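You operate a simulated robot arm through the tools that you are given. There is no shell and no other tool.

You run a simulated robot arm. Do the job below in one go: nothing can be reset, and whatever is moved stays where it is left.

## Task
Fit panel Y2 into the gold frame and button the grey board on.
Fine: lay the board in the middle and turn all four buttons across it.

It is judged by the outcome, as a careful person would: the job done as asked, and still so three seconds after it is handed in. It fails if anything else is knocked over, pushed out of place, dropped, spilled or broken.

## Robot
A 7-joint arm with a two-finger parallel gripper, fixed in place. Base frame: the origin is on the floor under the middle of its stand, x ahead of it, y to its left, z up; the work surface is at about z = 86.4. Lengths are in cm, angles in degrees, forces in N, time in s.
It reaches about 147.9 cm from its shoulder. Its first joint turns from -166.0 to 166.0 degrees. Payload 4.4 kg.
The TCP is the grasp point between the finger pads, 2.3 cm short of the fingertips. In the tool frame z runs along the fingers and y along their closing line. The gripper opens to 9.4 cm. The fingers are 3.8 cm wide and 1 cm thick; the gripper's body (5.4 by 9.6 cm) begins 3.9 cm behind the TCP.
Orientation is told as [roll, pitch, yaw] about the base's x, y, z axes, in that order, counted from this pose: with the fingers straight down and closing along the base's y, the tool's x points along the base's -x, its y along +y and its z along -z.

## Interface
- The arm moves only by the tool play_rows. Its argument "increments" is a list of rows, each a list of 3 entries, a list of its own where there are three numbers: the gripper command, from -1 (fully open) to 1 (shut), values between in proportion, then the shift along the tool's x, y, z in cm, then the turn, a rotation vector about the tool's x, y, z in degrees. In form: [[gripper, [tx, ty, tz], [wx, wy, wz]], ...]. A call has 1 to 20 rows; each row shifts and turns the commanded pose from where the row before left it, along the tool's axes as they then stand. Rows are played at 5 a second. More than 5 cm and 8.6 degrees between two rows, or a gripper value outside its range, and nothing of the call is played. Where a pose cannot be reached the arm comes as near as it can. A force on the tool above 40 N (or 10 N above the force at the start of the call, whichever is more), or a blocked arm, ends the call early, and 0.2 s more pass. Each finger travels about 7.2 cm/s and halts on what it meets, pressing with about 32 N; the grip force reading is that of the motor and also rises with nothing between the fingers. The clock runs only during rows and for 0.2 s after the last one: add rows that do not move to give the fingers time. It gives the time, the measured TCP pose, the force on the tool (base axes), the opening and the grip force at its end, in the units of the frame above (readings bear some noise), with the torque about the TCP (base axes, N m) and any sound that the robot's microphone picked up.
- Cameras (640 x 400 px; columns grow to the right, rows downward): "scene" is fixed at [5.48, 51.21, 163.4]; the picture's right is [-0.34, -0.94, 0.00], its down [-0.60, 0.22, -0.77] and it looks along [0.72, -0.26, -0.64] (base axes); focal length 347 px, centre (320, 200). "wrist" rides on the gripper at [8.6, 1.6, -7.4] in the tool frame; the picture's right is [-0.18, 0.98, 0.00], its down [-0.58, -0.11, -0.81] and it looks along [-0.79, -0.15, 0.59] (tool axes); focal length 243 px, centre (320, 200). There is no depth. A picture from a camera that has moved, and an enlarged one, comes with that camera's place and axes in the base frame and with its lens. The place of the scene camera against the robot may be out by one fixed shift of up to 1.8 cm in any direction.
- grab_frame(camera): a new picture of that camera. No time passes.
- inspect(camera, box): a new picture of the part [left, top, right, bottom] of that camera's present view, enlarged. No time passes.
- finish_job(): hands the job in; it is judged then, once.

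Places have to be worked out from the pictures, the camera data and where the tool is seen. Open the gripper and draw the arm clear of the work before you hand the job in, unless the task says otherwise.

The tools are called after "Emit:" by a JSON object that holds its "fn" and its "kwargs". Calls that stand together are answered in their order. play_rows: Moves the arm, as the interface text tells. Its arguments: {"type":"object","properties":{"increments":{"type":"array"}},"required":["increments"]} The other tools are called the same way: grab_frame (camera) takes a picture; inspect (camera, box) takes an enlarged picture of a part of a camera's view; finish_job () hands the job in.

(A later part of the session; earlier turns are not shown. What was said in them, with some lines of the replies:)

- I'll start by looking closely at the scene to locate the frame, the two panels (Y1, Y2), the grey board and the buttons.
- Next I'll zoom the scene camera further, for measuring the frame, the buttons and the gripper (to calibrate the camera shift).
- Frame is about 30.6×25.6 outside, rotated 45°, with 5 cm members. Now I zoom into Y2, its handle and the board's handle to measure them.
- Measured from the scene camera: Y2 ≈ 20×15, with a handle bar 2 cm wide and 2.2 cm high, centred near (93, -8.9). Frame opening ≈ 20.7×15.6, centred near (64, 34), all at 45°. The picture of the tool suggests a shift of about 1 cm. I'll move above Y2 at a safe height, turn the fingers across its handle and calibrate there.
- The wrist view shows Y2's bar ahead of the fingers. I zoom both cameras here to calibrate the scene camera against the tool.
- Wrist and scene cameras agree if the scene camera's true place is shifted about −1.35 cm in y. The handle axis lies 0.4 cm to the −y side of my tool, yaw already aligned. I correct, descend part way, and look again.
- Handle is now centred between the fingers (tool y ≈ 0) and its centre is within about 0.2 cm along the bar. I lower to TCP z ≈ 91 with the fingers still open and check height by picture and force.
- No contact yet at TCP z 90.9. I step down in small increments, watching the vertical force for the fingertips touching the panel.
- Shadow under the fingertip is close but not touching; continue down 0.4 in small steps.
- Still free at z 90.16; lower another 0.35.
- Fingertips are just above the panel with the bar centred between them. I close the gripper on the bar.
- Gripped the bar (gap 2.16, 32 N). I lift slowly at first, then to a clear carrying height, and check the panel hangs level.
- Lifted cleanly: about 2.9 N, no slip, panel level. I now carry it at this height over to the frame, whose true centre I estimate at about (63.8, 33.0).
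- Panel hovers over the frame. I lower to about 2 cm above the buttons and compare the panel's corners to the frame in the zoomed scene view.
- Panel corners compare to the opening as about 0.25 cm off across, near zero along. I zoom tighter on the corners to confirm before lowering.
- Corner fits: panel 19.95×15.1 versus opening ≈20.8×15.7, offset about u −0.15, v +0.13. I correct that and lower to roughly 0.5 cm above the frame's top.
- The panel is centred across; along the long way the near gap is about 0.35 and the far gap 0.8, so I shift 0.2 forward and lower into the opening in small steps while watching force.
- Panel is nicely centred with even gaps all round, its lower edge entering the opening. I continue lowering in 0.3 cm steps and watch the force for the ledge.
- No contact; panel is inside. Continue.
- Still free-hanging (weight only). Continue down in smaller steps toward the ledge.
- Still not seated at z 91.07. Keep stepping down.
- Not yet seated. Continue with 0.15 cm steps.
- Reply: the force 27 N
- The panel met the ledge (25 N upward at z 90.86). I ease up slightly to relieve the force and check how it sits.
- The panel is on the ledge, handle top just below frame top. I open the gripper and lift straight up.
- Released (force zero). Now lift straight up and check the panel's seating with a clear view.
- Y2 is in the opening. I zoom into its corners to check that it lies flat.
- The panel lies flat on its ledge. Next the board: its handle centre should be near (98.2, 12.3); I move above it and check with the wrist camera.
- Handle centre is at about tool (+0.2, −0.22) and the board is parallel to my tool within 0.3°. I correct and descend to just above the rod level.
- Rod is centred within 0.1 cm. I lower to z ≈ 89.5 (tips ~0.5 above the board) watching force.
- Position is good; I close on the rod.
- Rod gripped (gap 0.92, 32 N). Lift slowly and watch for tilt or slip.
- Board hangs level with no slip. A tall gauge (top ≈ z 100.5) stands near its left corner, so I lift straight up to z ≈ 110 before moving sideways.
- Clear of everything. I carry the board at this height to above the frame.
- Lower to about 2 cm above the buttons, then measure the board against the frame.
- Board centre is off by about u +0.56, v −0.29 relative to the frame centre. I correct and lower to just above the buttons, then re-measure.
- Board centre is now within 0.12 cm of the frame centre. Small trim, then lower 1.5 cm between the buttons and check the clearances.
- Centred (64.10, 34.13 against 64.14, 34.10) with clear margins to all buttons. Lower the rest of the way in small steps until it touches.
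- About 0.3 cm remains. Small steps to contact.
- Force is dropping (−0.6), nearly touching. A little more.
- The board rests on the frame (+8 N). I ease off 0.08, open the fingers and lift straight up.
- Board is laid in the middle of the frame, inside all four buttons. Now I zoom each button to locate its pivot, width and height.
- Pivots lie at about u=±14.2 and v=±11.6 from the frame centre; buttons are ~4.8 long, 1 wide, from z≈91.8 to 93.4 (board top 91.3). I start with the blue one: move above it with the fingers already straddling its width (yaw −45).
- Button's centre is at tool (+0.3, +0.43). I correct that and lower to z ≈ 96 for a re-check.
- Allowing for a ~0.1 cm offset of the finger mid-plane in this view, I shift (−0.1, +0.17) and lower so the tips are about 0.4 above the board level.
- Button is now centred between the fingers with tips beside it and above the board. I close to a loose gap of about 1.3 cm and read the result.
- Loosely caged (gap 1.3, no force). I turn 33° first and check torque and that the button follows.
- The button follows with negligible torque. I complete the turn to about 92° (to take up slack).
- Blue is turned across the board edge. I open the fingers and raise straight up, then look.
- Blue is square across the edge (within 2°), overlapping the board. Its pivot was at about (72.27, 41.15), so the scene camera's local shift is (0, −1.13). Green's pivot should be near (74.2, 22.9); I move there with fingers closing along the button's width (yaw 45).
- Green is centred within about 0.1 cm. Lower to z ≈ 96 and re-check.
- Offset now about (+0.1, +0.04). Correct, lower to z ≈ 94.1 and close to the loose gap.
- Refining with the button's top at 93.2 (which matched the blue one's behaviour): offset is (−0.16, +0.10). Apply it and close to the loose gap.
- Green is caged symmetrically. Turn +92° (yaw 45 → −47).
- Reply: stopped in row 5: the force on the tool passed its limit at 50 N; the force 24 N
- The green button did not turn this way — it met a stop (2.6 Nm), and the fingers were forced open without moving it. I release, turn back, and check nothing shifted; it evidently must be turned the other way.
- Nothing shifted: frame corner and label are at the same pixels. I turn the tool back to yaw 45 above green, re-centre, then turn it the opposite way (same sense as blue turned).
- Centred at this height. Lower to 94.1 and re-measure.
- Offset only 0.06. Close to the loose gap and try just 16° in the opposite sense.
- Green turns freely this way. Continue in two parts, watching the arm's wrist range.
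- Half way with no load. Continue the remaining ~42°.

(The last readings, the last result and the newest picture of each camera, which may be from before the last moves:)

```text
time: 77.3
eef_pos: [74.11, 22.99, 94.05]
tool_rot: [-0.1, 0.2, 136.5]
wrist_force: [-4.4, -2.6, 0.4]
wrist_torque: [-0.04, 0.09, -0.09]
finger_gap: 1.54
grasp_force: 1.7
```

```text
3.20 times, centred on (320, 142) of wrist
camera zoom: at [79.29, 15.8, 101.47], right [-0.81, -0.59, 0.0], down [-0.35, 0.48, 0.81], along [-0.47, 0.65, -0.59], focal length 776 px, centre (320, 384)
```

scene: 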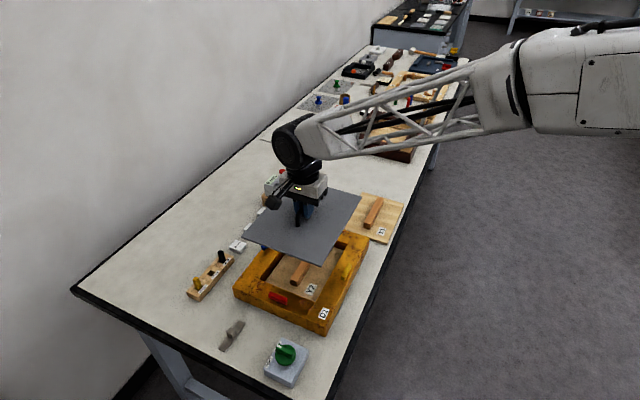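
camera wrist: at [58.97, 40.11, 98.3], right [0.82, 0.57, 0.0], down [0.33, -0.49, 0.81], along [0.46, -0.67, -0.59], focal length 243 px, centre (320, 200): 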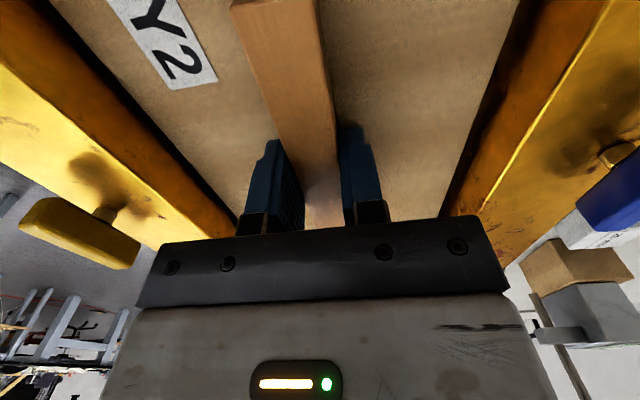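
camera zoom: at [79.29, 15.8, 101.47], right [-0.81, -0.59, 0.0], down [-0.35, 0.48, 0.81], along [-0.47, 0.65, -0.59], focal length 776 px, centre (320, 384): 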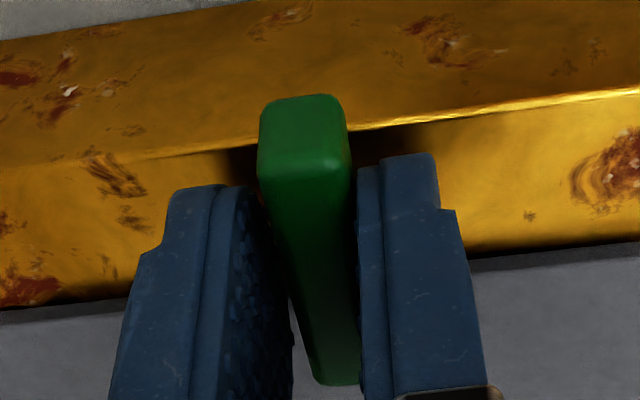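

Green is turned across. Open, raise, and check.

Emit:
{"fn": "play_rows", "kwargs": {"increments": [[0.4, [0, 0, 0], [0, 0, 0]], [0.2, [0, 0, 0], [0, 0, 0]], [0.2, [0, 0, 0], [0, 0, 0]], [0.2, [0, 0, -1], [0, 0, 0]], [0.2, [0, 0, -2], [0, 0, 0]], [0.2, [0, 0, -3], [0, 0, 0]], [0.2, [0, 0, 0], [0, 0, 0]]]}}

Emit:
{"fn": "inspect", "kwargs": {"camera": "scene", "box": [225, 200, 385, 340]}}

Emit:
{"fn": "inspect", "kwargs": {"camera": "scene", "box": [296, 205, 360, 245]}}

```text
time: 79.0
eef_pos: [74.27, 22.64, 100.02]
tool_rot: [-0.1, 0.0, 136.5]
wrist_force: [0.5, 0.3, -1.0]
wrist_torque: [-0.01, 0.03, 0.01]
finger_gap: 3.76
grasp_force: 0.0
```

```text
2.86 times, centred on (305, 270) of scene
camera zoom: at [5.48, 51.21, 163.4], right [-0.34, -0.94, 0.0], down [-0.6, 0.22, -0.77], along [0.72, -0.26, -0.64], focal length 991 px, centre (363, 0)
```

zoom: 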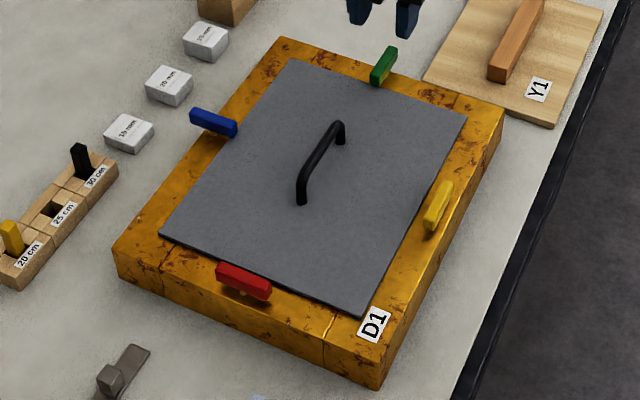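

```text
10.00 times, centred on (328, 225) of scene
camera zoom: at [5.48, 51.21, 163.4], right [-0.34, -0.94, 0.0], down [-0.6, 0.22, -0.77], along [0.72, -0.26, -0.64], focal length 3468 px, centre (240, -50)
```

zoom: 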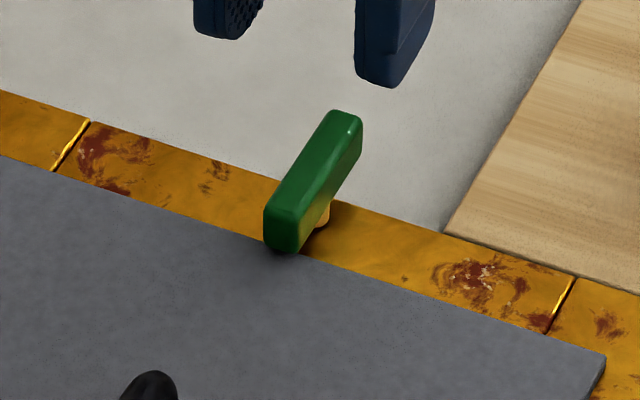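

Green is across with its end over the board. Next yellow, near (55.75, 24.55). I unwind the wrist toward yaw −45 at this safe height first.

Emit:
{"fn": "play_rows", "kwargs": {"increments": [[0.2, [0, 0, 0], [0, 0, 8.5]], [0.2, [0, 0, 0], [0, 0, 8.5]], [0.2, [0, 0, 0], [0, 0, 8.5]], [0.2, [0, 0, 0], [0, 0, 8.5]], [0.2, [0, 0, 0], [0, 0, 8.5]], [0.2, [0, 0, 0], [0, 0, 8.5]], [0.2, [0, 0, 0], [0, 0, 8.5]], [0.2, [0, 0, 0], [0, 0, 8.5]], [0.2, [0, 0, 0], [0, 0, 8.5]], [0.2, [0, 0, 0], [0, 0, 8.5]], [0.2, [0, 0, 0], [0, 0, 8.5]], [0.2, [0, 0, 0], [0, 0, 8.5]], [0.2, [0, 0, 0], [0, 0, 8.5]], [0.2, [0, 0, 0], [0, 0, 8.5]], [0.2, [0, 0, 0], [0, 0, 8.5]], [0.2, [0, 0, 0], [0, 0, 8.5]], [0.2, [0, 0, 0], [0, 0, 8.5]], [0.2, [0, 0, 0], [0, 0, 8.5]], [0.2, [0, 0, 0], [0, 0, 8.5]], [0.2, [0, 0, 0], [0, 0, 8.5]]]}}

```text
time: 83.2
eef_pos: [74.15, 22.75, 99.88]
tool_rot: [0.2, 0.0, -33.6]
wrist_force: [0.0, 0.0, 0.3]
wrist_torque: [-0.06, -0.01, -0.02]
finger_gap: 3.75
grasp_force: 0.0
```

Now finish to yaw −45 and travel over the board to yellow.

Emit:
{"fn": "play_rows", "kwargs": {"increments": [[0.2, [0, 0, 0], [0, 0, 5.7]], [0.2, [0, 0, 0], [0, 0, 5.7]], [0.2, [2.88, -2.35, 0], [0, 0, 0]], [0.2, [2.88, -2.35, 0], [0, 0, 0]], [0.2, [2.88, -2.35, 0], [0, 0, 0]], [0.2, [2.88, -2.35, 0], [0, 0, 0]], [0.2, [2.88, -2.34, 0], [0, 0, 0]], [0.2, [0, 0, 0], [0, 0, 0]], [0.2, [0, 0, 0], [0, 0, 0]]]}}

Emit:
{"fn": "inspect", "kwargs": {"camera": "wrist", "box": [160, 0, 480, 200]}}

Emit:
{"fn": "inspect", "kwargs": {"camera": "scene", "box": [285, 215, 381, 285]}}

```text
time: 85.2
eef_pos: [55.7, 25.07, 100.15]
tool_rot: [0.2, -0.2, -44.9]
wrist_force: [0.2, -0.7, 0.1]
wrist_torque: [-0.03, 0.01, 0.0]
finger_gap: 3.76
grasp_force: 0.0
```

```text
2.00 times, centred on (320, 100) of wrist
camera zoom: at [50.7, 32.24, 107.62], right [0.82, 0.57, 0.0], down [0.33, -0.49, 0.81], along [0.46, -0.66, -0.59], focal length 485 px, centre (320, 400)
```

zoom: 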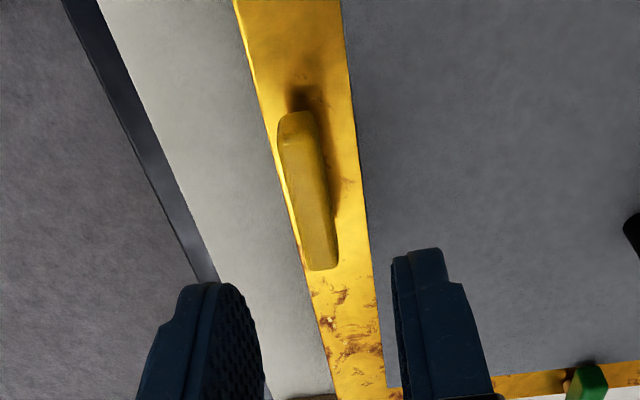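

```text
5.71 times, centred on (333, 250) of scene
camera zoom: at [5.48, 51.21, 163.4], right [-0.34, -0.94, 0.0], down [-0.6, 0.22, -0.77], along [0.72, -0.26, -0.64], focal length 1982 px, centre (246, -86)
```

zoom: 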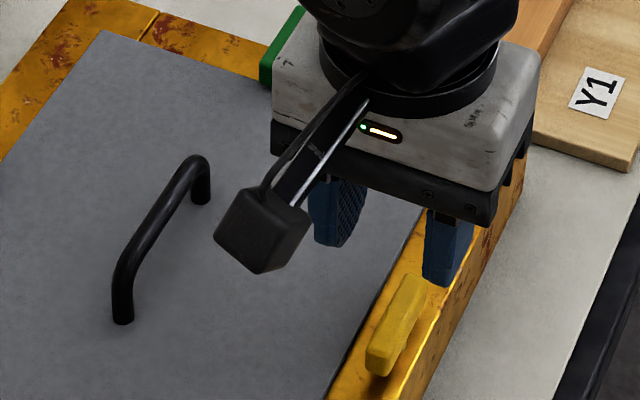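

Yellow's centre is at tool (−0.28, −0.35). Correct and lower to z ≈ 94.1 in two stages.

Emit:
{"fn": "play_rows", "kwargs": {"increments": [[0.2, [-0.28, -0.35, 1.3], [0, 0, 0]], [0.2, [0, 0, 1.3], [0, 0, 0]], [0.2, [0, 0, 1.3], [0, 0, 0]], [0.2, [0, 0, 0], [0, 0, 0]], [0.2, [0, 0, 0], [0, 0, 0]]]}}

Emit:
{"fn": "inspect", "kwargs": {"camera": "wrist", "box": [160, 0, 480, 200]}}

Emit:
{"fn": "inspect", "kwargs": {"camera": "scene", "box": [285, 215, 381, 285]}}

```text
time: 86.3
eef_pos: [55.52, 24.28, 96.02]
tool_rot: [0.1, -0.2, -45.0]
wrist_force: [0.4, -0.2, 0.0]
wrist_torque: [0.04, -0.01, 0.04]
finger_gap: 3.74
grasp_force: 0.0
```

```text
2.00 times, centred on (320, 100) of wrist
camera zoom: at [50.58, 31.55, 103.49], right [0.82, 0.57, 0.0], down [0.33, -0.49, 0.81], along [0.46, -0.66, -0.59], focal length 485 px, centre (320, 400)
```

zoom: 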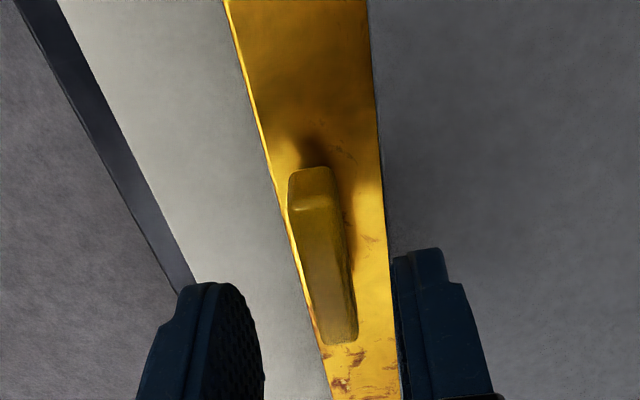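

```text
5.71 times, centred on (333, 250) of scene
camera zoom: at [5.48, 51.21, 163.4], right [-0.34, -0.94, 0.0], down [-0.6, 0.22, -0.77], along [0.72, -0.26, -0.64], focal length 1982 px, centre (246, -86)
```

zoom: 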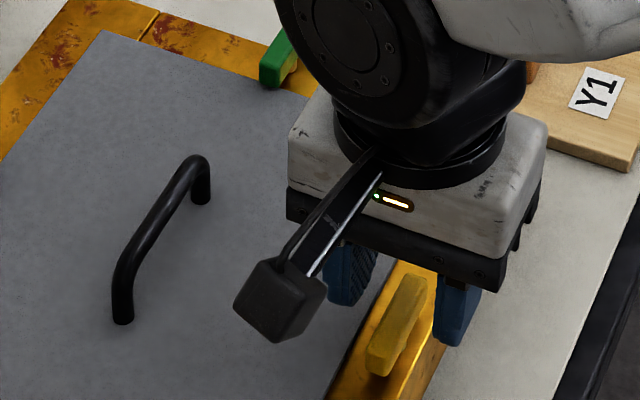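

Now offset is (0, +0.14). Correct and lower to ~94.1.

Emit:
{"fn": "play_rows", "kwargs": {"increments": [[0.2, [0, 0.14, 0.8], [0, 0, 0]], [0.2, [0, 0, 0.7], [0, 0, 0]], [0.2, [0, 0, 0.4], [0, 0, 0]], [0.2, [0, 0, 0], [0, 0, 0]], [0.2, [0, 0, 0], [0, 0, 0]]]}}

Emit:
{"fn": "inspect", "kwargs": {"camera": "wrist", "box": [160, 0, 480, 200]}}

```text
time: 87.5
eef_pos: [55.78, 24.37, 94.02]
tool_rot: [0.1, -0.1, -44.9]
wrist_force: [-0.1, -0.2, 0.5]
wrist_torque: [-0.02, 0.01, 0.01]
finger_gap: 3.75
grasp_force: 0.1
```

```text
2.00 times, centred on (320, 100) of wrist
camera zoom: at [50.77, 31.67, 101.59], right [0.82, 0.57, 0.0], down [0.33, -0.49, 0.81], along [0.46, -0.66, -0.59], focal length 485 px, centre (320, 400)
```

zoom: 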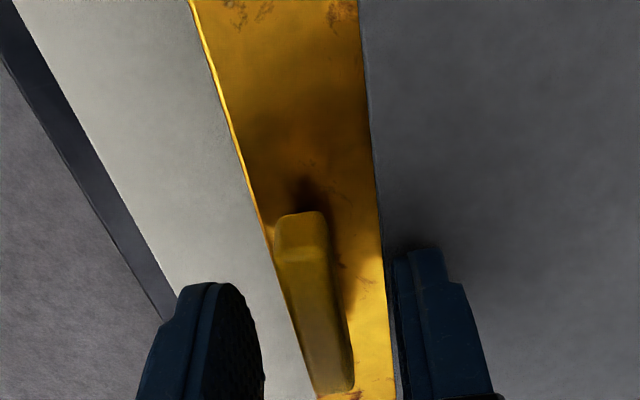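

Centred to (0.15, 0). Small trim, close loosely, and test 16° in the same sense as blue and green.

Emit:
{"fn": "play_rows", "kwargs": {"increments": [[0.5, [0.12, 0, 0], [0, 0, 0]], [0.72, [0, 0, 0], [0, 0, 0]], [0.72, [0, 0, 0], [0, 0, 0]], [0.72, [0, 0, 0], [0, 0, -8]], [0.72, [0, 0, 0], [0, 0, -8]], [0.72, [0, 0, 0], [0, 0, 0]]]}}

Emit:
{"fn": "inspect", "kwargs": {"camera": "wrist", "box": [220, 80, 420, 205]}}

Emit:
{"fn": "inspect", "kwargs": {"camera": "scene", "box": [285, 215, 381, 285]}}

```text
time: 89.0
eef_pos: [55.68, 24.35, 94.16]
tool_rot: [0.2, -0.1, -28.8]
wrist_force: [0.0, 0.1, 0.9]
wrist_torque: [0.03, -0.01, -0.01]
finger_gap: 1.32
grasp_force: 0.2
```

```text
3.20 times, centred on (320, 142) of wrist
camera zoom: at [48.89, 30.05, 101.64], right [0.64, 0.77, 0.0], down [0.45, -0.38, 0.81], along [0.62, -0.51, -0.59], focal length 776 px, centre (320, 384)
```

zoom: 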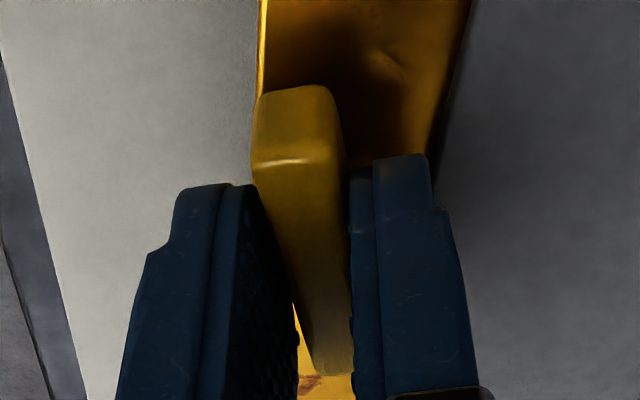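

```text
5.71 times, centred on (333, 250) of scene
camera zoom: at [5.48, 51.21, 163.4], right [-0.34, -0.94, 0.0], down [-0.6, 0.22, -0.77], along [0.72, -0.26, -0.64], focal length 1982 px, centre (246, -86)
```

zoom: 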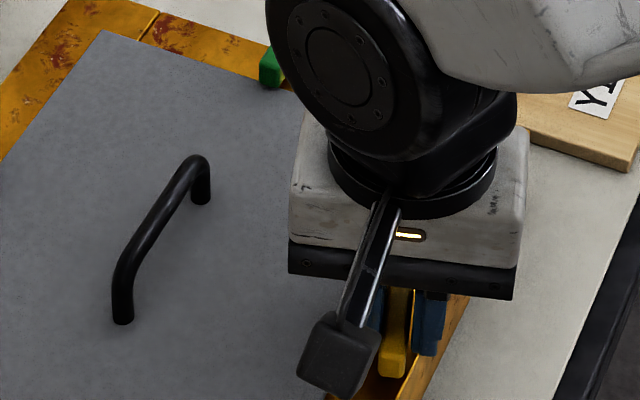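

Yellow turns freely. Complete the turn to 92°.

Emit:
{"fn": "play_rows", "kwargs": {"increments": [[0.72, [0, 0, 0], [0, 0, -8.44]], [0.72, [0, 0, 0], [0, 0, -8.44]], [0.72, [0, 0, 0], [0, 0, -8.44]], [0.72, [0, 0, 0], [0, 0, -8.44]], [0.72, [0, 0, 0], [0, 0, -8.44]], [0.72, [0, 0, 0], [0, 0, -8.44]], [0.72, [0, 0, 0], [0, 0, -8.44]], [0.72, [0, 0, 0], [0, 0, -8.44]], [0.72, [0, 0, 0], [0, 0, -8.44]], [0.72, [0, 0, 0], [0, 0, 0]]]}}

Emit:
{"fn": "inspect", "kwargs": {"camera": "wrist", "box": [220, 80, 420, 205]}}

Emit:
{"fn": "inspect", "kwargs": {"camera": "scene", "box": [285, 215, 381, 285]}}

```text
time: 91.2
eef_pos: [55.62, 24.46, 94.11]
tool_rot: [-0.1, -0.1, 47.1]
wrist_force: [-1.8, 3.4, -1.2]
wrist_torque: [0.07, 0.01, -0.08]
finger_gap: 1.5
grasp_force: 1.7
```

```text
3.20 times, centred on (320, 142) of wrist
camera zoom: at [48.53, 19.17, 101.61], right [-0.6, 0.8, 0.0], down [0.47, 0.35, 0.81], along [0.65, 0.48, -0.59], focal length 776 px, centre (320, 384)
```

zoom: 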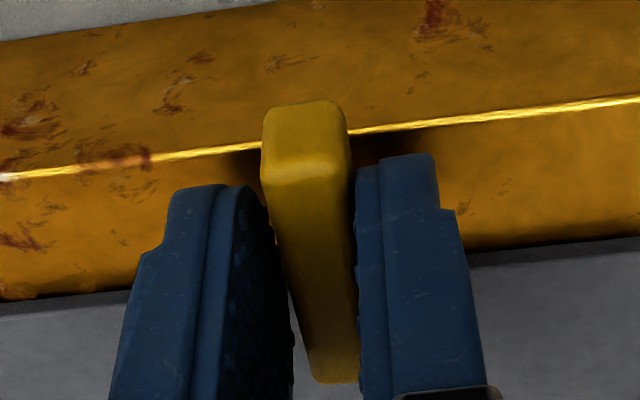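

```text
5.71 times, centred on (333, 250) of scene
camera zoom: at [5.48, 51.21, 163.4], right [-0.34, -0.94, 0.0], down [-0.6, 0.22, -0.77], along [0.72, -0.26, -0.64], focal length 1982 px, centre (246, -86)
```

zoom: 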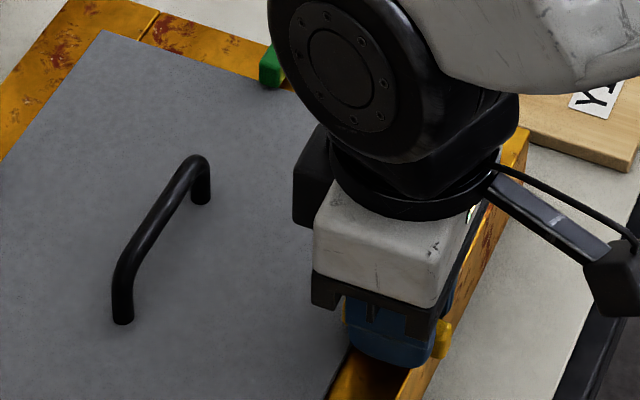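

Yellow is turned across. Open, raise, and check.

Emit:
{"fn": "play_rows", "kwargs": {"increments": [[0.4, [0, 0, 0], [0, 0, 0]], [0.2, [0, 0, 0], [0, 0, 0]], [0.2, [0, 0, 0], [0, 0, 0]], [0.2, [0, 0, -1], [0, 0, 0]], [0.2, [0, 0, -2], [0, 0, 0]], [0.2, [0, 0, -3], [0, 0, 0]], [0.2, [0, 0, 0], [0, 0, 2]], [0.2, [0, 0, 0], [0, 0, 0]]]}}

Emit:
{"fn": "inspect", "kwargs": {"camera": "scene", "box": [225, 200, 385, 340]}}

Emit:
{"fn": "inspect", "kwargs": {"camera": "wrist", "box": [160, 0, 480, 200]}}

```text
time: 93.0
eef_pos: [55.97, 24.17, 100.17]
tool_rot: [-0.1, -0.2, 45.1]
wrist_force: [-0.8, -0.3, 0.4]
wrist_torque: [0.0, -0.01, -0.04]
finger_gap: 3.76
grasp_force: 0.0
```

```text
2.86 times, centred on (305, 270) of scene
camera zoom: at [5.48, 51.21, 163.4], right [-0.34, -0.94, 0.0], down [-0.6, 0.22, -0.77], along [0.72, -0.26, -0.64], focal length 991 px, centre (363, 0)
```

zoom: 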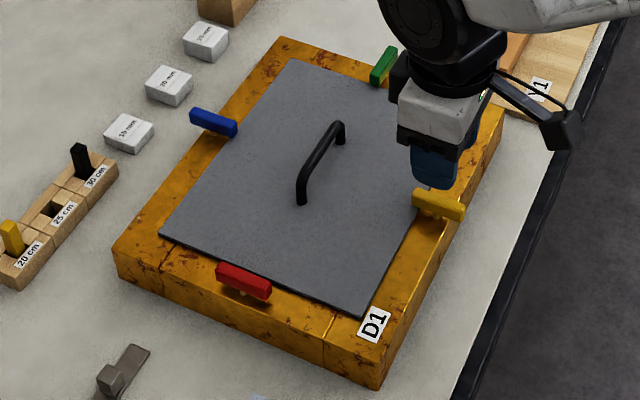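

```text
2.00 times, centred on (320, 100) of wrist
camera zoom: at [48.53, 19.28, 107.65], right [-0.57, 0.82, 0.0], down [0.49, 0.33, 0.81], along [0.67, 0.46, -0.59], focal length 485 px, centre (320, 400)
```

zoom: 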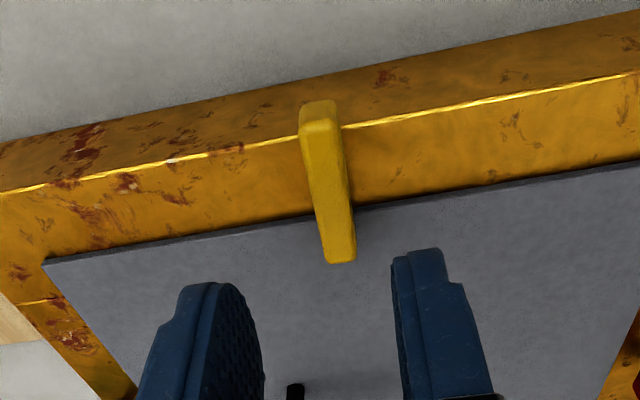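

Yellow lies square across the board edge. Now red, near (53.95, 43.1), at yaw 45.

Emit:
{"fn": "play_rows", "kwargs": {"increments": [[0.2, [-2.4, 2.91, 0], [0, 0, 0]], [0.2, [-2.4, 2.91, 0], [0, 0, 0]], [0.2, [-2.4, 2.91, 0], [0, 0, 0]], [0.2, [-2.4, 2.91, 0], [0, 0, 0]], [0.2, [-2.4, 2.91, 0], [0, 0, 0]], [0.2, [0, 0, 0], [0, 0, 0]], [0.2, [0, 0, 0], [0, 0, 0]]]}}

Emit:
{"fn": "inspect", "kwargs": {"camera": "wrist", "box": [160, 0, 480, 200]}}

Emit:
{"fn": "inspect", "kwargs": {"camera": "scene", "box": [225, 235, 321, 315]}}

```text
time: 94.5
eef_pos: [53.94, 43.39, 100.22]
tool_rot: [-0.2, -0.2, 45.1]
wrist_force: [0.6, 0.3, -1.0]
wrist_torque: [0.02, 0.02, -0.03]
finger_gap: 3.78
grasp_force: 0.2
```

```text
2.00 times, centred on (320, 100) of wrist
camera zoom: at [46.7, 38.37, 107.69], right [-0.57, 0.82, 0.0], down [0.49, 0.33, 0.81], along [0.67, 0.46, -0.59], focal length 485 px, centre (320, 400)
```

zoom: 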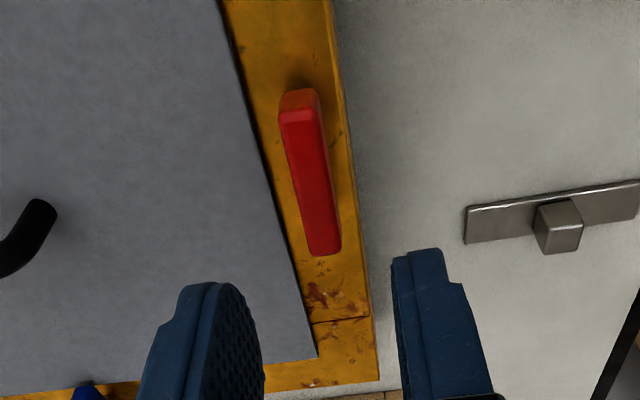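

```text
5.00 times, centred on (273, 275) of scene
camera zoom: at [5.48, 51.21, 163.4], right [-0.34, -0.94, 0.0], down [-0.6, 0.22, -0.77], along [0.72, -0.26, -0.64], focal length 1734 px, centre (555, -175)
```

zoom: 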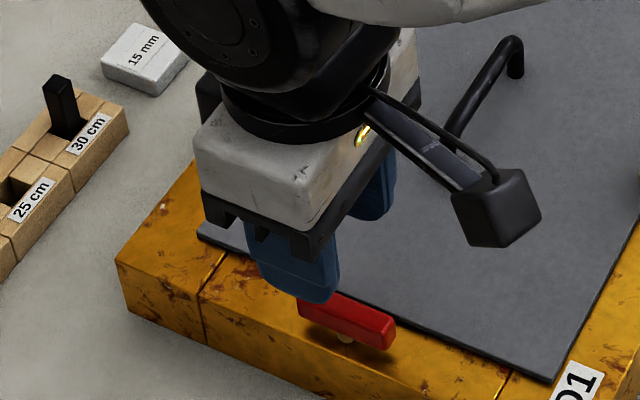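

Red's centre is at tool (+0.3, −0.2). Correct and lower.

Emit:
{"fn": "play_rows", "kwargs": {"increments": [[0.2, [0.3, -0.2, 1.3], [0, 0, 0]], [0.2, [0, 0, 1.3], [0, 0, 0]], [0.2, [0, 0, 1.3], [0, 0, 0]], [0.2, [0, 0, 0], [0, 0, 0]], [0.2, [0, 0, 0], [0, 0, 0]]]}}

Emit:
{"fn": "inspect", "kwargs": {"camera": "wrist", "box": [160, 0, 480, 200]}}

Emit:
{"fn": "inspect", "kwargs": {"camera": "scene", "box": [225, 235, 321, 315]}}

```text
time: 95.8
eef_pos: [53.6, 42.79, 96.3]
tool_rot: [-0.1, -0.1, 45.1]
wrist_force: [-0.2, 0.2, -1.1]
wrist_torque: [0.01, 0.0, 0.0]
finger_gap: 3.76
grasp_force: 0.0
```

```text
2.00 times, centred on (320, 100) of wrist
camera zoom: at [46.37, 37.94, 103.69], right [-0.57, 0.82, 0.0], down [0.49, 0.33, 0.81], along [0.67, 0.46, -0.59], focal length 485 px, centre (320, 400)
```

zoom: 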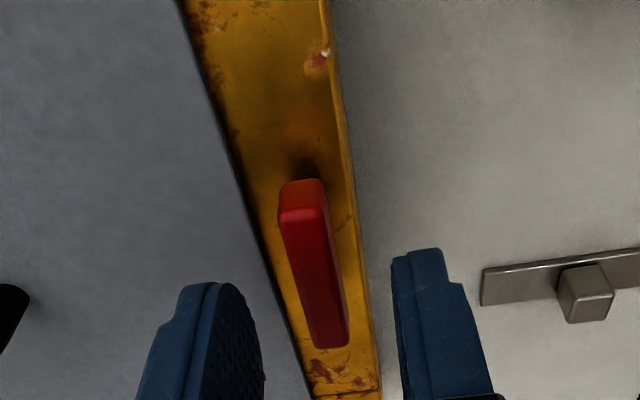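

```text
5.00 times, centred on (273, 275) of scene
camera zoom: at [5.48, 51.21, 163.4], right [-0.34, -0.94, 0.0], down [-0.6, 0.22, -0.77], along [0.72, -0.26, -0.64], focal length 1734 px, centre (555, -175)
```

zoom: 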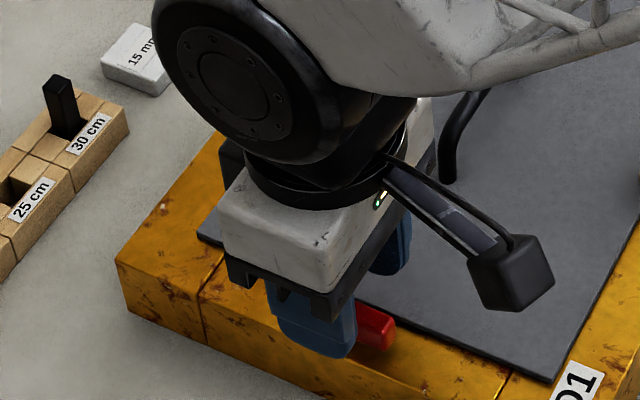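

Offset now (−0.25, −0.15). Correct and lower to ~94.1.

Emit:
{"fn": "play_rows", "kwargs": {"increments": [[0.2, [-0.22, -0.13, 0.8], [0, 0, 0]], [0.2, [0, 0, 0.8], [0, 0, 0]], [0.2, [0, 0, 0.5], [0, 0, 0]], [0.2, [0, 0, 0], [0, 0, 0]], [0.2, [0, 0, 0], [0, 0, 0]]]}}

Emit:
{"fn": "inspect", "kwargs": {"camera": "wrist", "box": [160, 0, 480, 200]}}

```text
time: 97.0
eef_pos: [53.93, 42.89, 94.1]
tool_rot: [-0.1, -0.1, 45.0]
wrist_force: [-0.2, -1.1, 0.0]
wrist_torque: [0.01, 0.0, 0.01]
finger_gap: 3.76
grasp_force: 0.0
```

```text
2.00 times, centred on (320, 100) of wrist
camera zoom: at [46.69, 37.97, 101.49], right [-0.57, 0.82, 0.0], down [0.49, 0.33, 0.81], along [0.67, 0.46, -0.59], focal length 485 px, centre (320, 400)
```

zoom: 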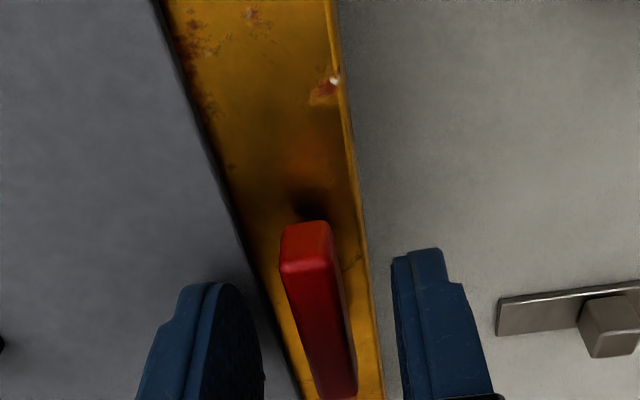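

Nearly centred: (−0.14, +0.05). Trim, close loosely and test 16° in the same sense.

Emit:
{"fn": "play_rows", "kwargs": {"increments": [[0.5, [-0.1, 0.05, 0], [0, 0, 0]], [0.72, [0, 0, 0], [0, 0, 0]], [0.72, [0, 0, 0], [0, 0, 0]], [0.72, [0, 0, 0], [0, 0, -8]], [0.72, [0, 0, 0], [0, 0, -8]], [0.72, [0, 0, 0], [0, 0, 0]]]}}

Emit:
{"fn": "inspect", "kwargs": {"camera": "wrist", "box": [220, 80, 420, 205]}}

Emit:
{"fn": "inspect", "kwargs": {"camera": "scene", "box": [225, 235, 321, 315]}}

```text
time: 98.3
eef_pos: [53.93, 43.15, 94.16]
tool_rot: [-0.1, 0.0, 61.1]
wrist_force: [-0.1, 1.9, -0.1]
wrist_torque: [0.01, 0.03, -0.02]
finger_gap: 1.35
grasp_force: 0.2
```

```text
3.20 times, centred on (320, 142) of wrist
camera zoom: at [48.38, 36.32, 101.54], right [-0.77, 0.64, 0.0], down [0.37, 0.46, 0.81], along [0.51, 0.62, -0.59], focal length 776 px, centre (320, 384)
```

zoom: 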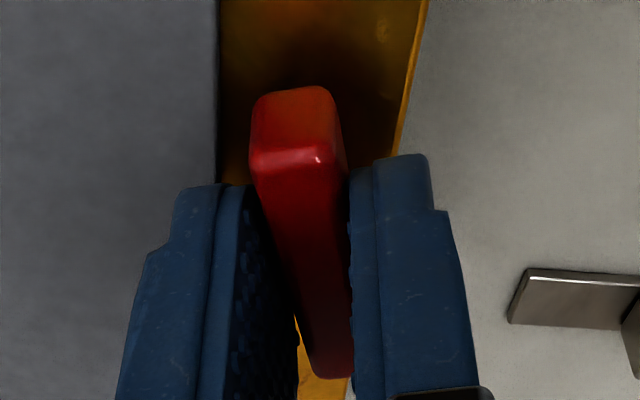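

```text
5.00 times, centred on (273, 275) of scene
camera zoom: at [5.48, 51.21, 163.4], right [-0.34, -0.94, 0.0], down [-0.6, 0.22, -0.77], along [0.72, -0.26, -0.64], focal length 1734 px, centre (555, -175)
```

zoom: 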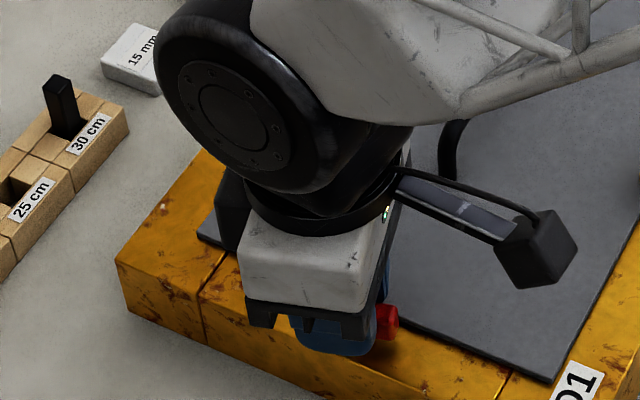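

Red follows freely. Complete the turn.

Emit:
{"fn": "play_rows", "kwargs": {"increments": [[0.72, [0, 0, 0], [0, 0, -8.44]], [0.72, [0, 0, 0], [0, 0, -8.44]], [0.72, [0, 0, 0], [0, 0, -8.44]], [0.72, [0, 0, 0], [0, 0, -8.44]], [0.72, [0, 0, 0], [0, 0, -8.44]], [0.72, [0, 0, 0], [0, 0, -8.44]], [0.72, [0, 0, 0], [0, 0, -8.44]], [0.72, [0, 0, 0], [0, 0, -8.44]], [0.72, [0, 0, 0], [0, 0, -8.44]], [0.72, [0, 0, 0], [0, 0, 0]]]}}

Emit:
{"fn": "inspect", "kwargs": {"camera": "wrist", "box": [220, 80, 420, 205]}}

Emit:
{"fn": "inspect", "kwargs": {"camera": "scene", "box": [225, 235, 321, 315]}}

```text
time: 100.5
eef_pos: [53.99, 43.07, 94.18]
tool_rot: [-0.1, 0.1, 137.0]
wrist_force: [-6.8, -2.7, -1.3]
wrist_torque: [-0.06, 0.18, -0.16]
finger_gap: 1.62
grasp_force: 3.2
```

```text
3.20 times, centred on (320, 142) of wrist
camera zoom: at [59.28, 35.98, 101.61], right [-0.8, -0.59, 0.0], down [-0.35, 0.48, 0.81], along [-0.48, 0.65, -0.59], focal length 776 px, centre (320, 384)
```

zoom: 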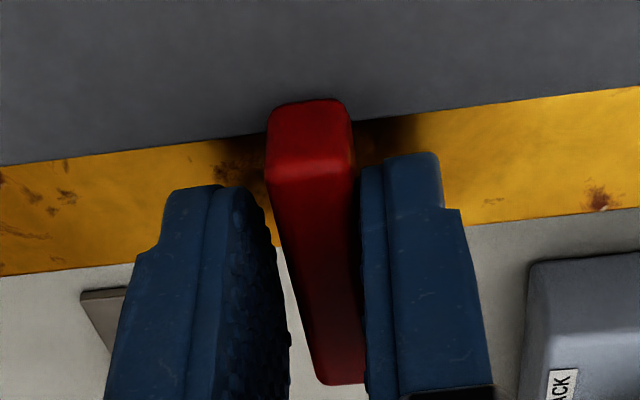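

```text
5.00 times, centred on (273, 275) of scene
camera zoom: at [5.48, 51.21, 163.4], right [-0.34, -0.94, 0.0], down [-0.6, 0.22, -0.77], along [0.72, -0.26, -0.64], focal length 1734 px, centre (555, -175)
```

zoom: 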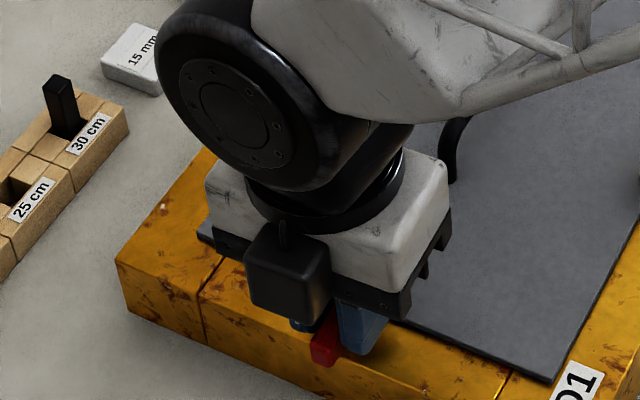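

Red is turned across. Open, raise well clear, and check all four.

Emit:
{"fn": "play_rows", "kwargs": {"increments": [[0.4, [0, 0, 0], [0, 0, 0]], [0.2, [0, 0, 0], [0, 0, 0]], [0.2, [0, 0, 0], [0, 0, 0]], [0.2, [0, 0, -1], [0, 0, 0]], [0.2, [0, 0, -2], [0, 0, 0]], [0.2, [0, 0, -3], [0, 0, 0]], [0.2, [0, 0, -4], [0, 0, 0]], [0.2, [0, 0, -4], [0, 0, 0]], [0.2, [0, 0, -4], [0, 0, 0]], [0.2, [0, 0, -4], [0, 0, 0]], [0.2, [0, 0, 0], [0, 0, 0]]]}}

Emit:
{"fn": "grab_frame", "kwargs": {"camera": "scene"}}

Emit:
{"fn": "inspect", "kwargs": {"camera": "scene", "box": [225, 200, 385, 340]}}

Emit:
{"fn": "grab_frame", "kwargs": {"camera": "wrist"}}

```text
time: 103.0
eef_pos: [53.99, 43.1, 115.71]
tool_rot: [-0.1, 0.1, 136.9]
wrist_force: [-0.7, 0.9, 0.3]
wrist_torque: [-0.01, -0.02, -0.04]
finger_gap: 3.75
grasp_force: 0.0
```

```text
taken
```

scene: 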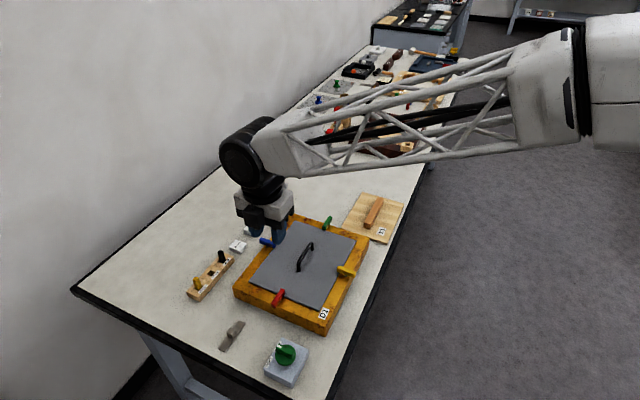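

```text
2.86 times, centred on (305, 270) of scene
camera zoom: at [5.48, 51.21, 163.4], right [-0.34, -0.94, 0.0], down [-0.6, 0.22, -0.77], along [0.72, -0.26, -0.64], focal length 991 px, centre (363, 0)
```

zoom: 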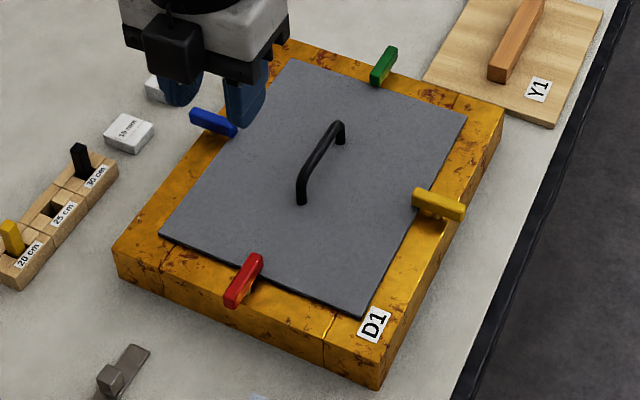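

```text
taken
camera wrist: at [59.15, 36.13, 123.22], right [-0.8, -0.59, 0.0], down [-0.35, 0.48, 0.81], along [-0.48, 0.65, -0.59], focal length 243 px, centre (320, 200)
```

wrist: 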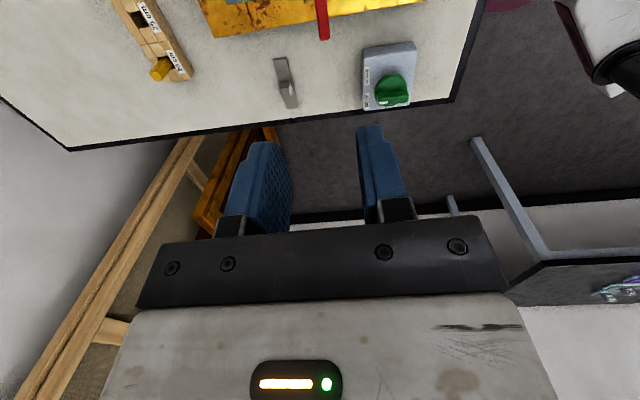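

All four lie across the board. I raise further, unwind the wrist and draw the arm aside for a final unobstructed check.

Emit:
{"fn": "play_rows", "kwargs": {"increments": [[-0.5, [0, 0, -4], [0, 0, 0]], [-1, [0, 0, -4], [0, 0, 0]], [-1, [0, 0, -2], [0, 0, 0]], [-1, [0, 0, 0], [0, 0, 8.5]], [-1, [0, 0, 0], [0, 0, 8.5]], [-1, [0, 0, 0], [0, 0, 8.5]], [-1, [0, 0, 0], [0, 0, 8.5]], [-1, [0, 0, 0], [0, 0, 8.5]], [-1, [0, 0, 0], [0, 0, 8.5]], [-1, [0, 0, 0], [0, 0, 8.5]], [-1, [0, 0, 0], [0, 0, 8.5]], [-1, [0, 0, 0], [0, 0, 8.5]], [-1, [0, 0, 0], [0, 0, 8.5]], [-1, [0, 0, 0], [0, 0, 8.5]], [-1, [0, 0, 0], [0, 0, 8.5]], [-1, [0, 0, 0], [0, 0, 8.5]], [-1, [0, 0, 0], [0, 0, 8.5]], [-1, [0, 0, 0], [0, 0, 8.5]], [-1, [0, 0, 0], [0, 0, 8.5]], [-1, [0, 0, 0], [0, 0, 0]]]}}

```text
time: 107.2
eef_pos: [54.08, 42.9, 126.13]
tool_rot: [0.0, -0.2, 1.0]
wrist_force: [-0.4, 0.1, -0.3]
wrist_torque: [-0.05, -0.02, -0.01]
finger_gap: 9.41
grasp_force: 0.1
```

Now move sideways to clear the view (toward y ≈ 3, near the start pose).

Emit:
{"fn": "play_rows", "kwargs": {"increments": [[-1, [-1, -4, 0], [0, 0, 0]], [-1, [-1, -4, 0], [0, 0, 0]], [-1, [-1, -4, 0], [0, 0, 0]], [-1, [-1, -4, 0], [0, 0, 0]], [-1, [-1, -4, 0], [0, 0, 0]], [-1, [-1, -4, 0], [0, 0, 0]], [-1, [-1, -4, 0], [0, 0, 0]], [-1, [-1, -4, 0], [0, 0, 0]], [-1, [-1, -4, 0], [0, 0, 0]], [-1, [0, 0, 0], [0, 0, 0]], [-1, [0, 0, 0], [0, 0, 0]]]}}

Emit:
{"fn": "grab_frame", "kwargs": {"camera": "scene"}}

Emit:
{"fn": "inspect", "kwargs": {"camera": "scene", "box": [256, 226, 304, 256]}}

Emit:
{"fn": "inspect", "kwargs": {"camera": "scene", "box": [304, 208, 352, 238]}}

Emit:
{"fn": "inspect", "kwargs": {"camera": "scene", "box": [254, 282, 302, 312]}}

Emit:
{"fn": "inspect", "kwargs": {"camera": "scene", "box": [322, 256, 370, 286]}}

```text
time: 109.5
eef_pos: [63.97, 7.01, 125.89]
tool_rot: [-0.1, -0.2, 1.0]
wrist_force: [0.3, -0.1, -0.8]
wrist_torque: [-0.01, 0.01, 0.03]
finger_gap: 9.43
grasp_force: 0.1
```

```text
taken
```

scene: 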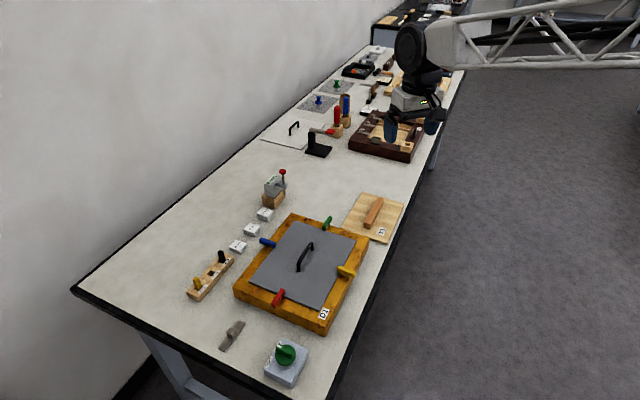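

```text
13.33 times, centred on (280, 241) of scene
camera zoom: at [5.48, 51.21, 163.4], right [-0.34, -0.94, 0.0], down [-0.6, 0.22, -0.77], along [0.72, -0.26, -0.64], focal length 4625 px, centre (853, -347)
```

zoom: 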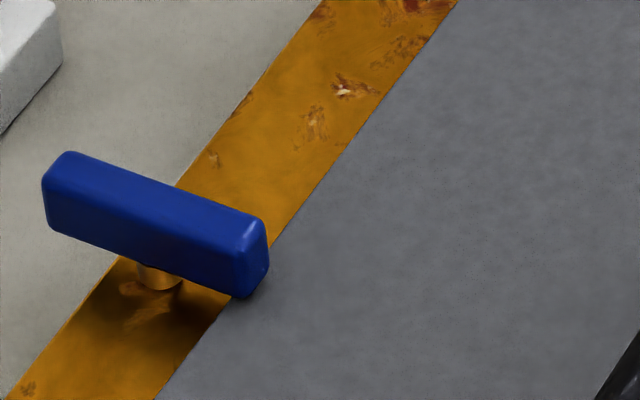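

```text
13.33 times, centred on (328, 223) of scene
camera zoom: at [5.48, 51.21, 163.4], right [-0.34, -0.94, 0.0], down [-0.6, 0.22, -0.77], along [0.72, -0.26, -0.64], focal length 4625 px, centre (213, -107)
```

zoom: 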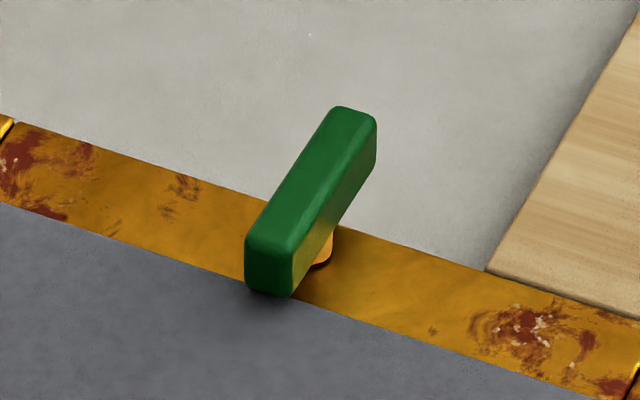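

```text
13.33 times, centred on (278, 297) of scene
camera zoom: at [5.48, 51.21, 163.4], right [-0.34, -0.94, 0.0], down [-0.6, 0.22, -0.77], along [0.72, -0.26, -0.64], focal length 4625 px, centre (880, -1093)
```

zoom: 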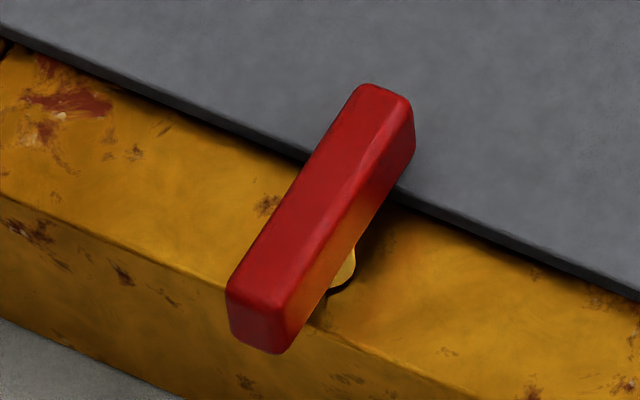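

```text
13.33 times, centred on (346, 271) of scene
camera zoom: at [5.48, 51.21, 163.4], right [-0.34, -0.94, 0.0], down [-0.6, 0.22, -0.77], along [0.72, -0.26, -0.64], focal length 4625 px, centre (-27, -747)
```

zoom: 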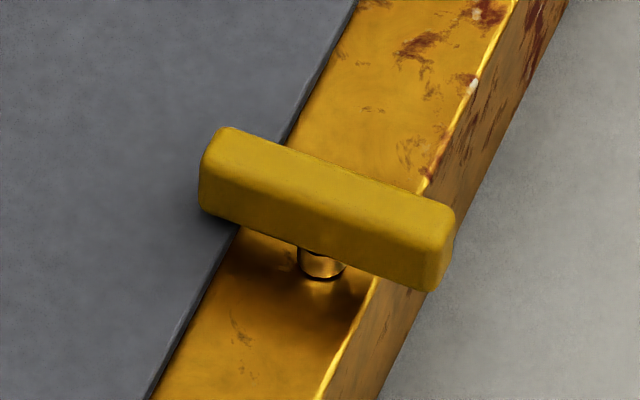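

All four buttons lie square across the board, overlapping its edge by about 0.65 cm or more. The board is centred within about 0.1 cm, Y2 is inside the frame, and the other objects are where they were. The gripper is open and the arm is clear, so I hand the job in.

Emit:
{"fn": "finish_job", "kwargs": {}}

```text
The job is handed in.
```

The job is done and handed in: panel Y2 is in the gold frame, the grey board is laid over it, and all four buttons are turned across the board.

- **Panel:** Y2 lies flat on the ledge inside the opening. Its handle sits just below the top of the frame.
- **Board:** It rests on the frame, centred to within about 0.1 cm by the scene camera.
- **Buttons:** Blue, green, yellow and red are all turned about 90°. Blue and green overlap the board edge by about 0.65 cm; yellow and red visibly overlap it a bit more.

I first tried to turn the green button the wrong way. It hit a stop and that move ended early at the force limit. Checked afterwards, the frame had not moved and the button was still in its starting position. It then turned freely the other way.

In the final pictures the other objects were where they started. The gripper is open and the arm is clear of the work.
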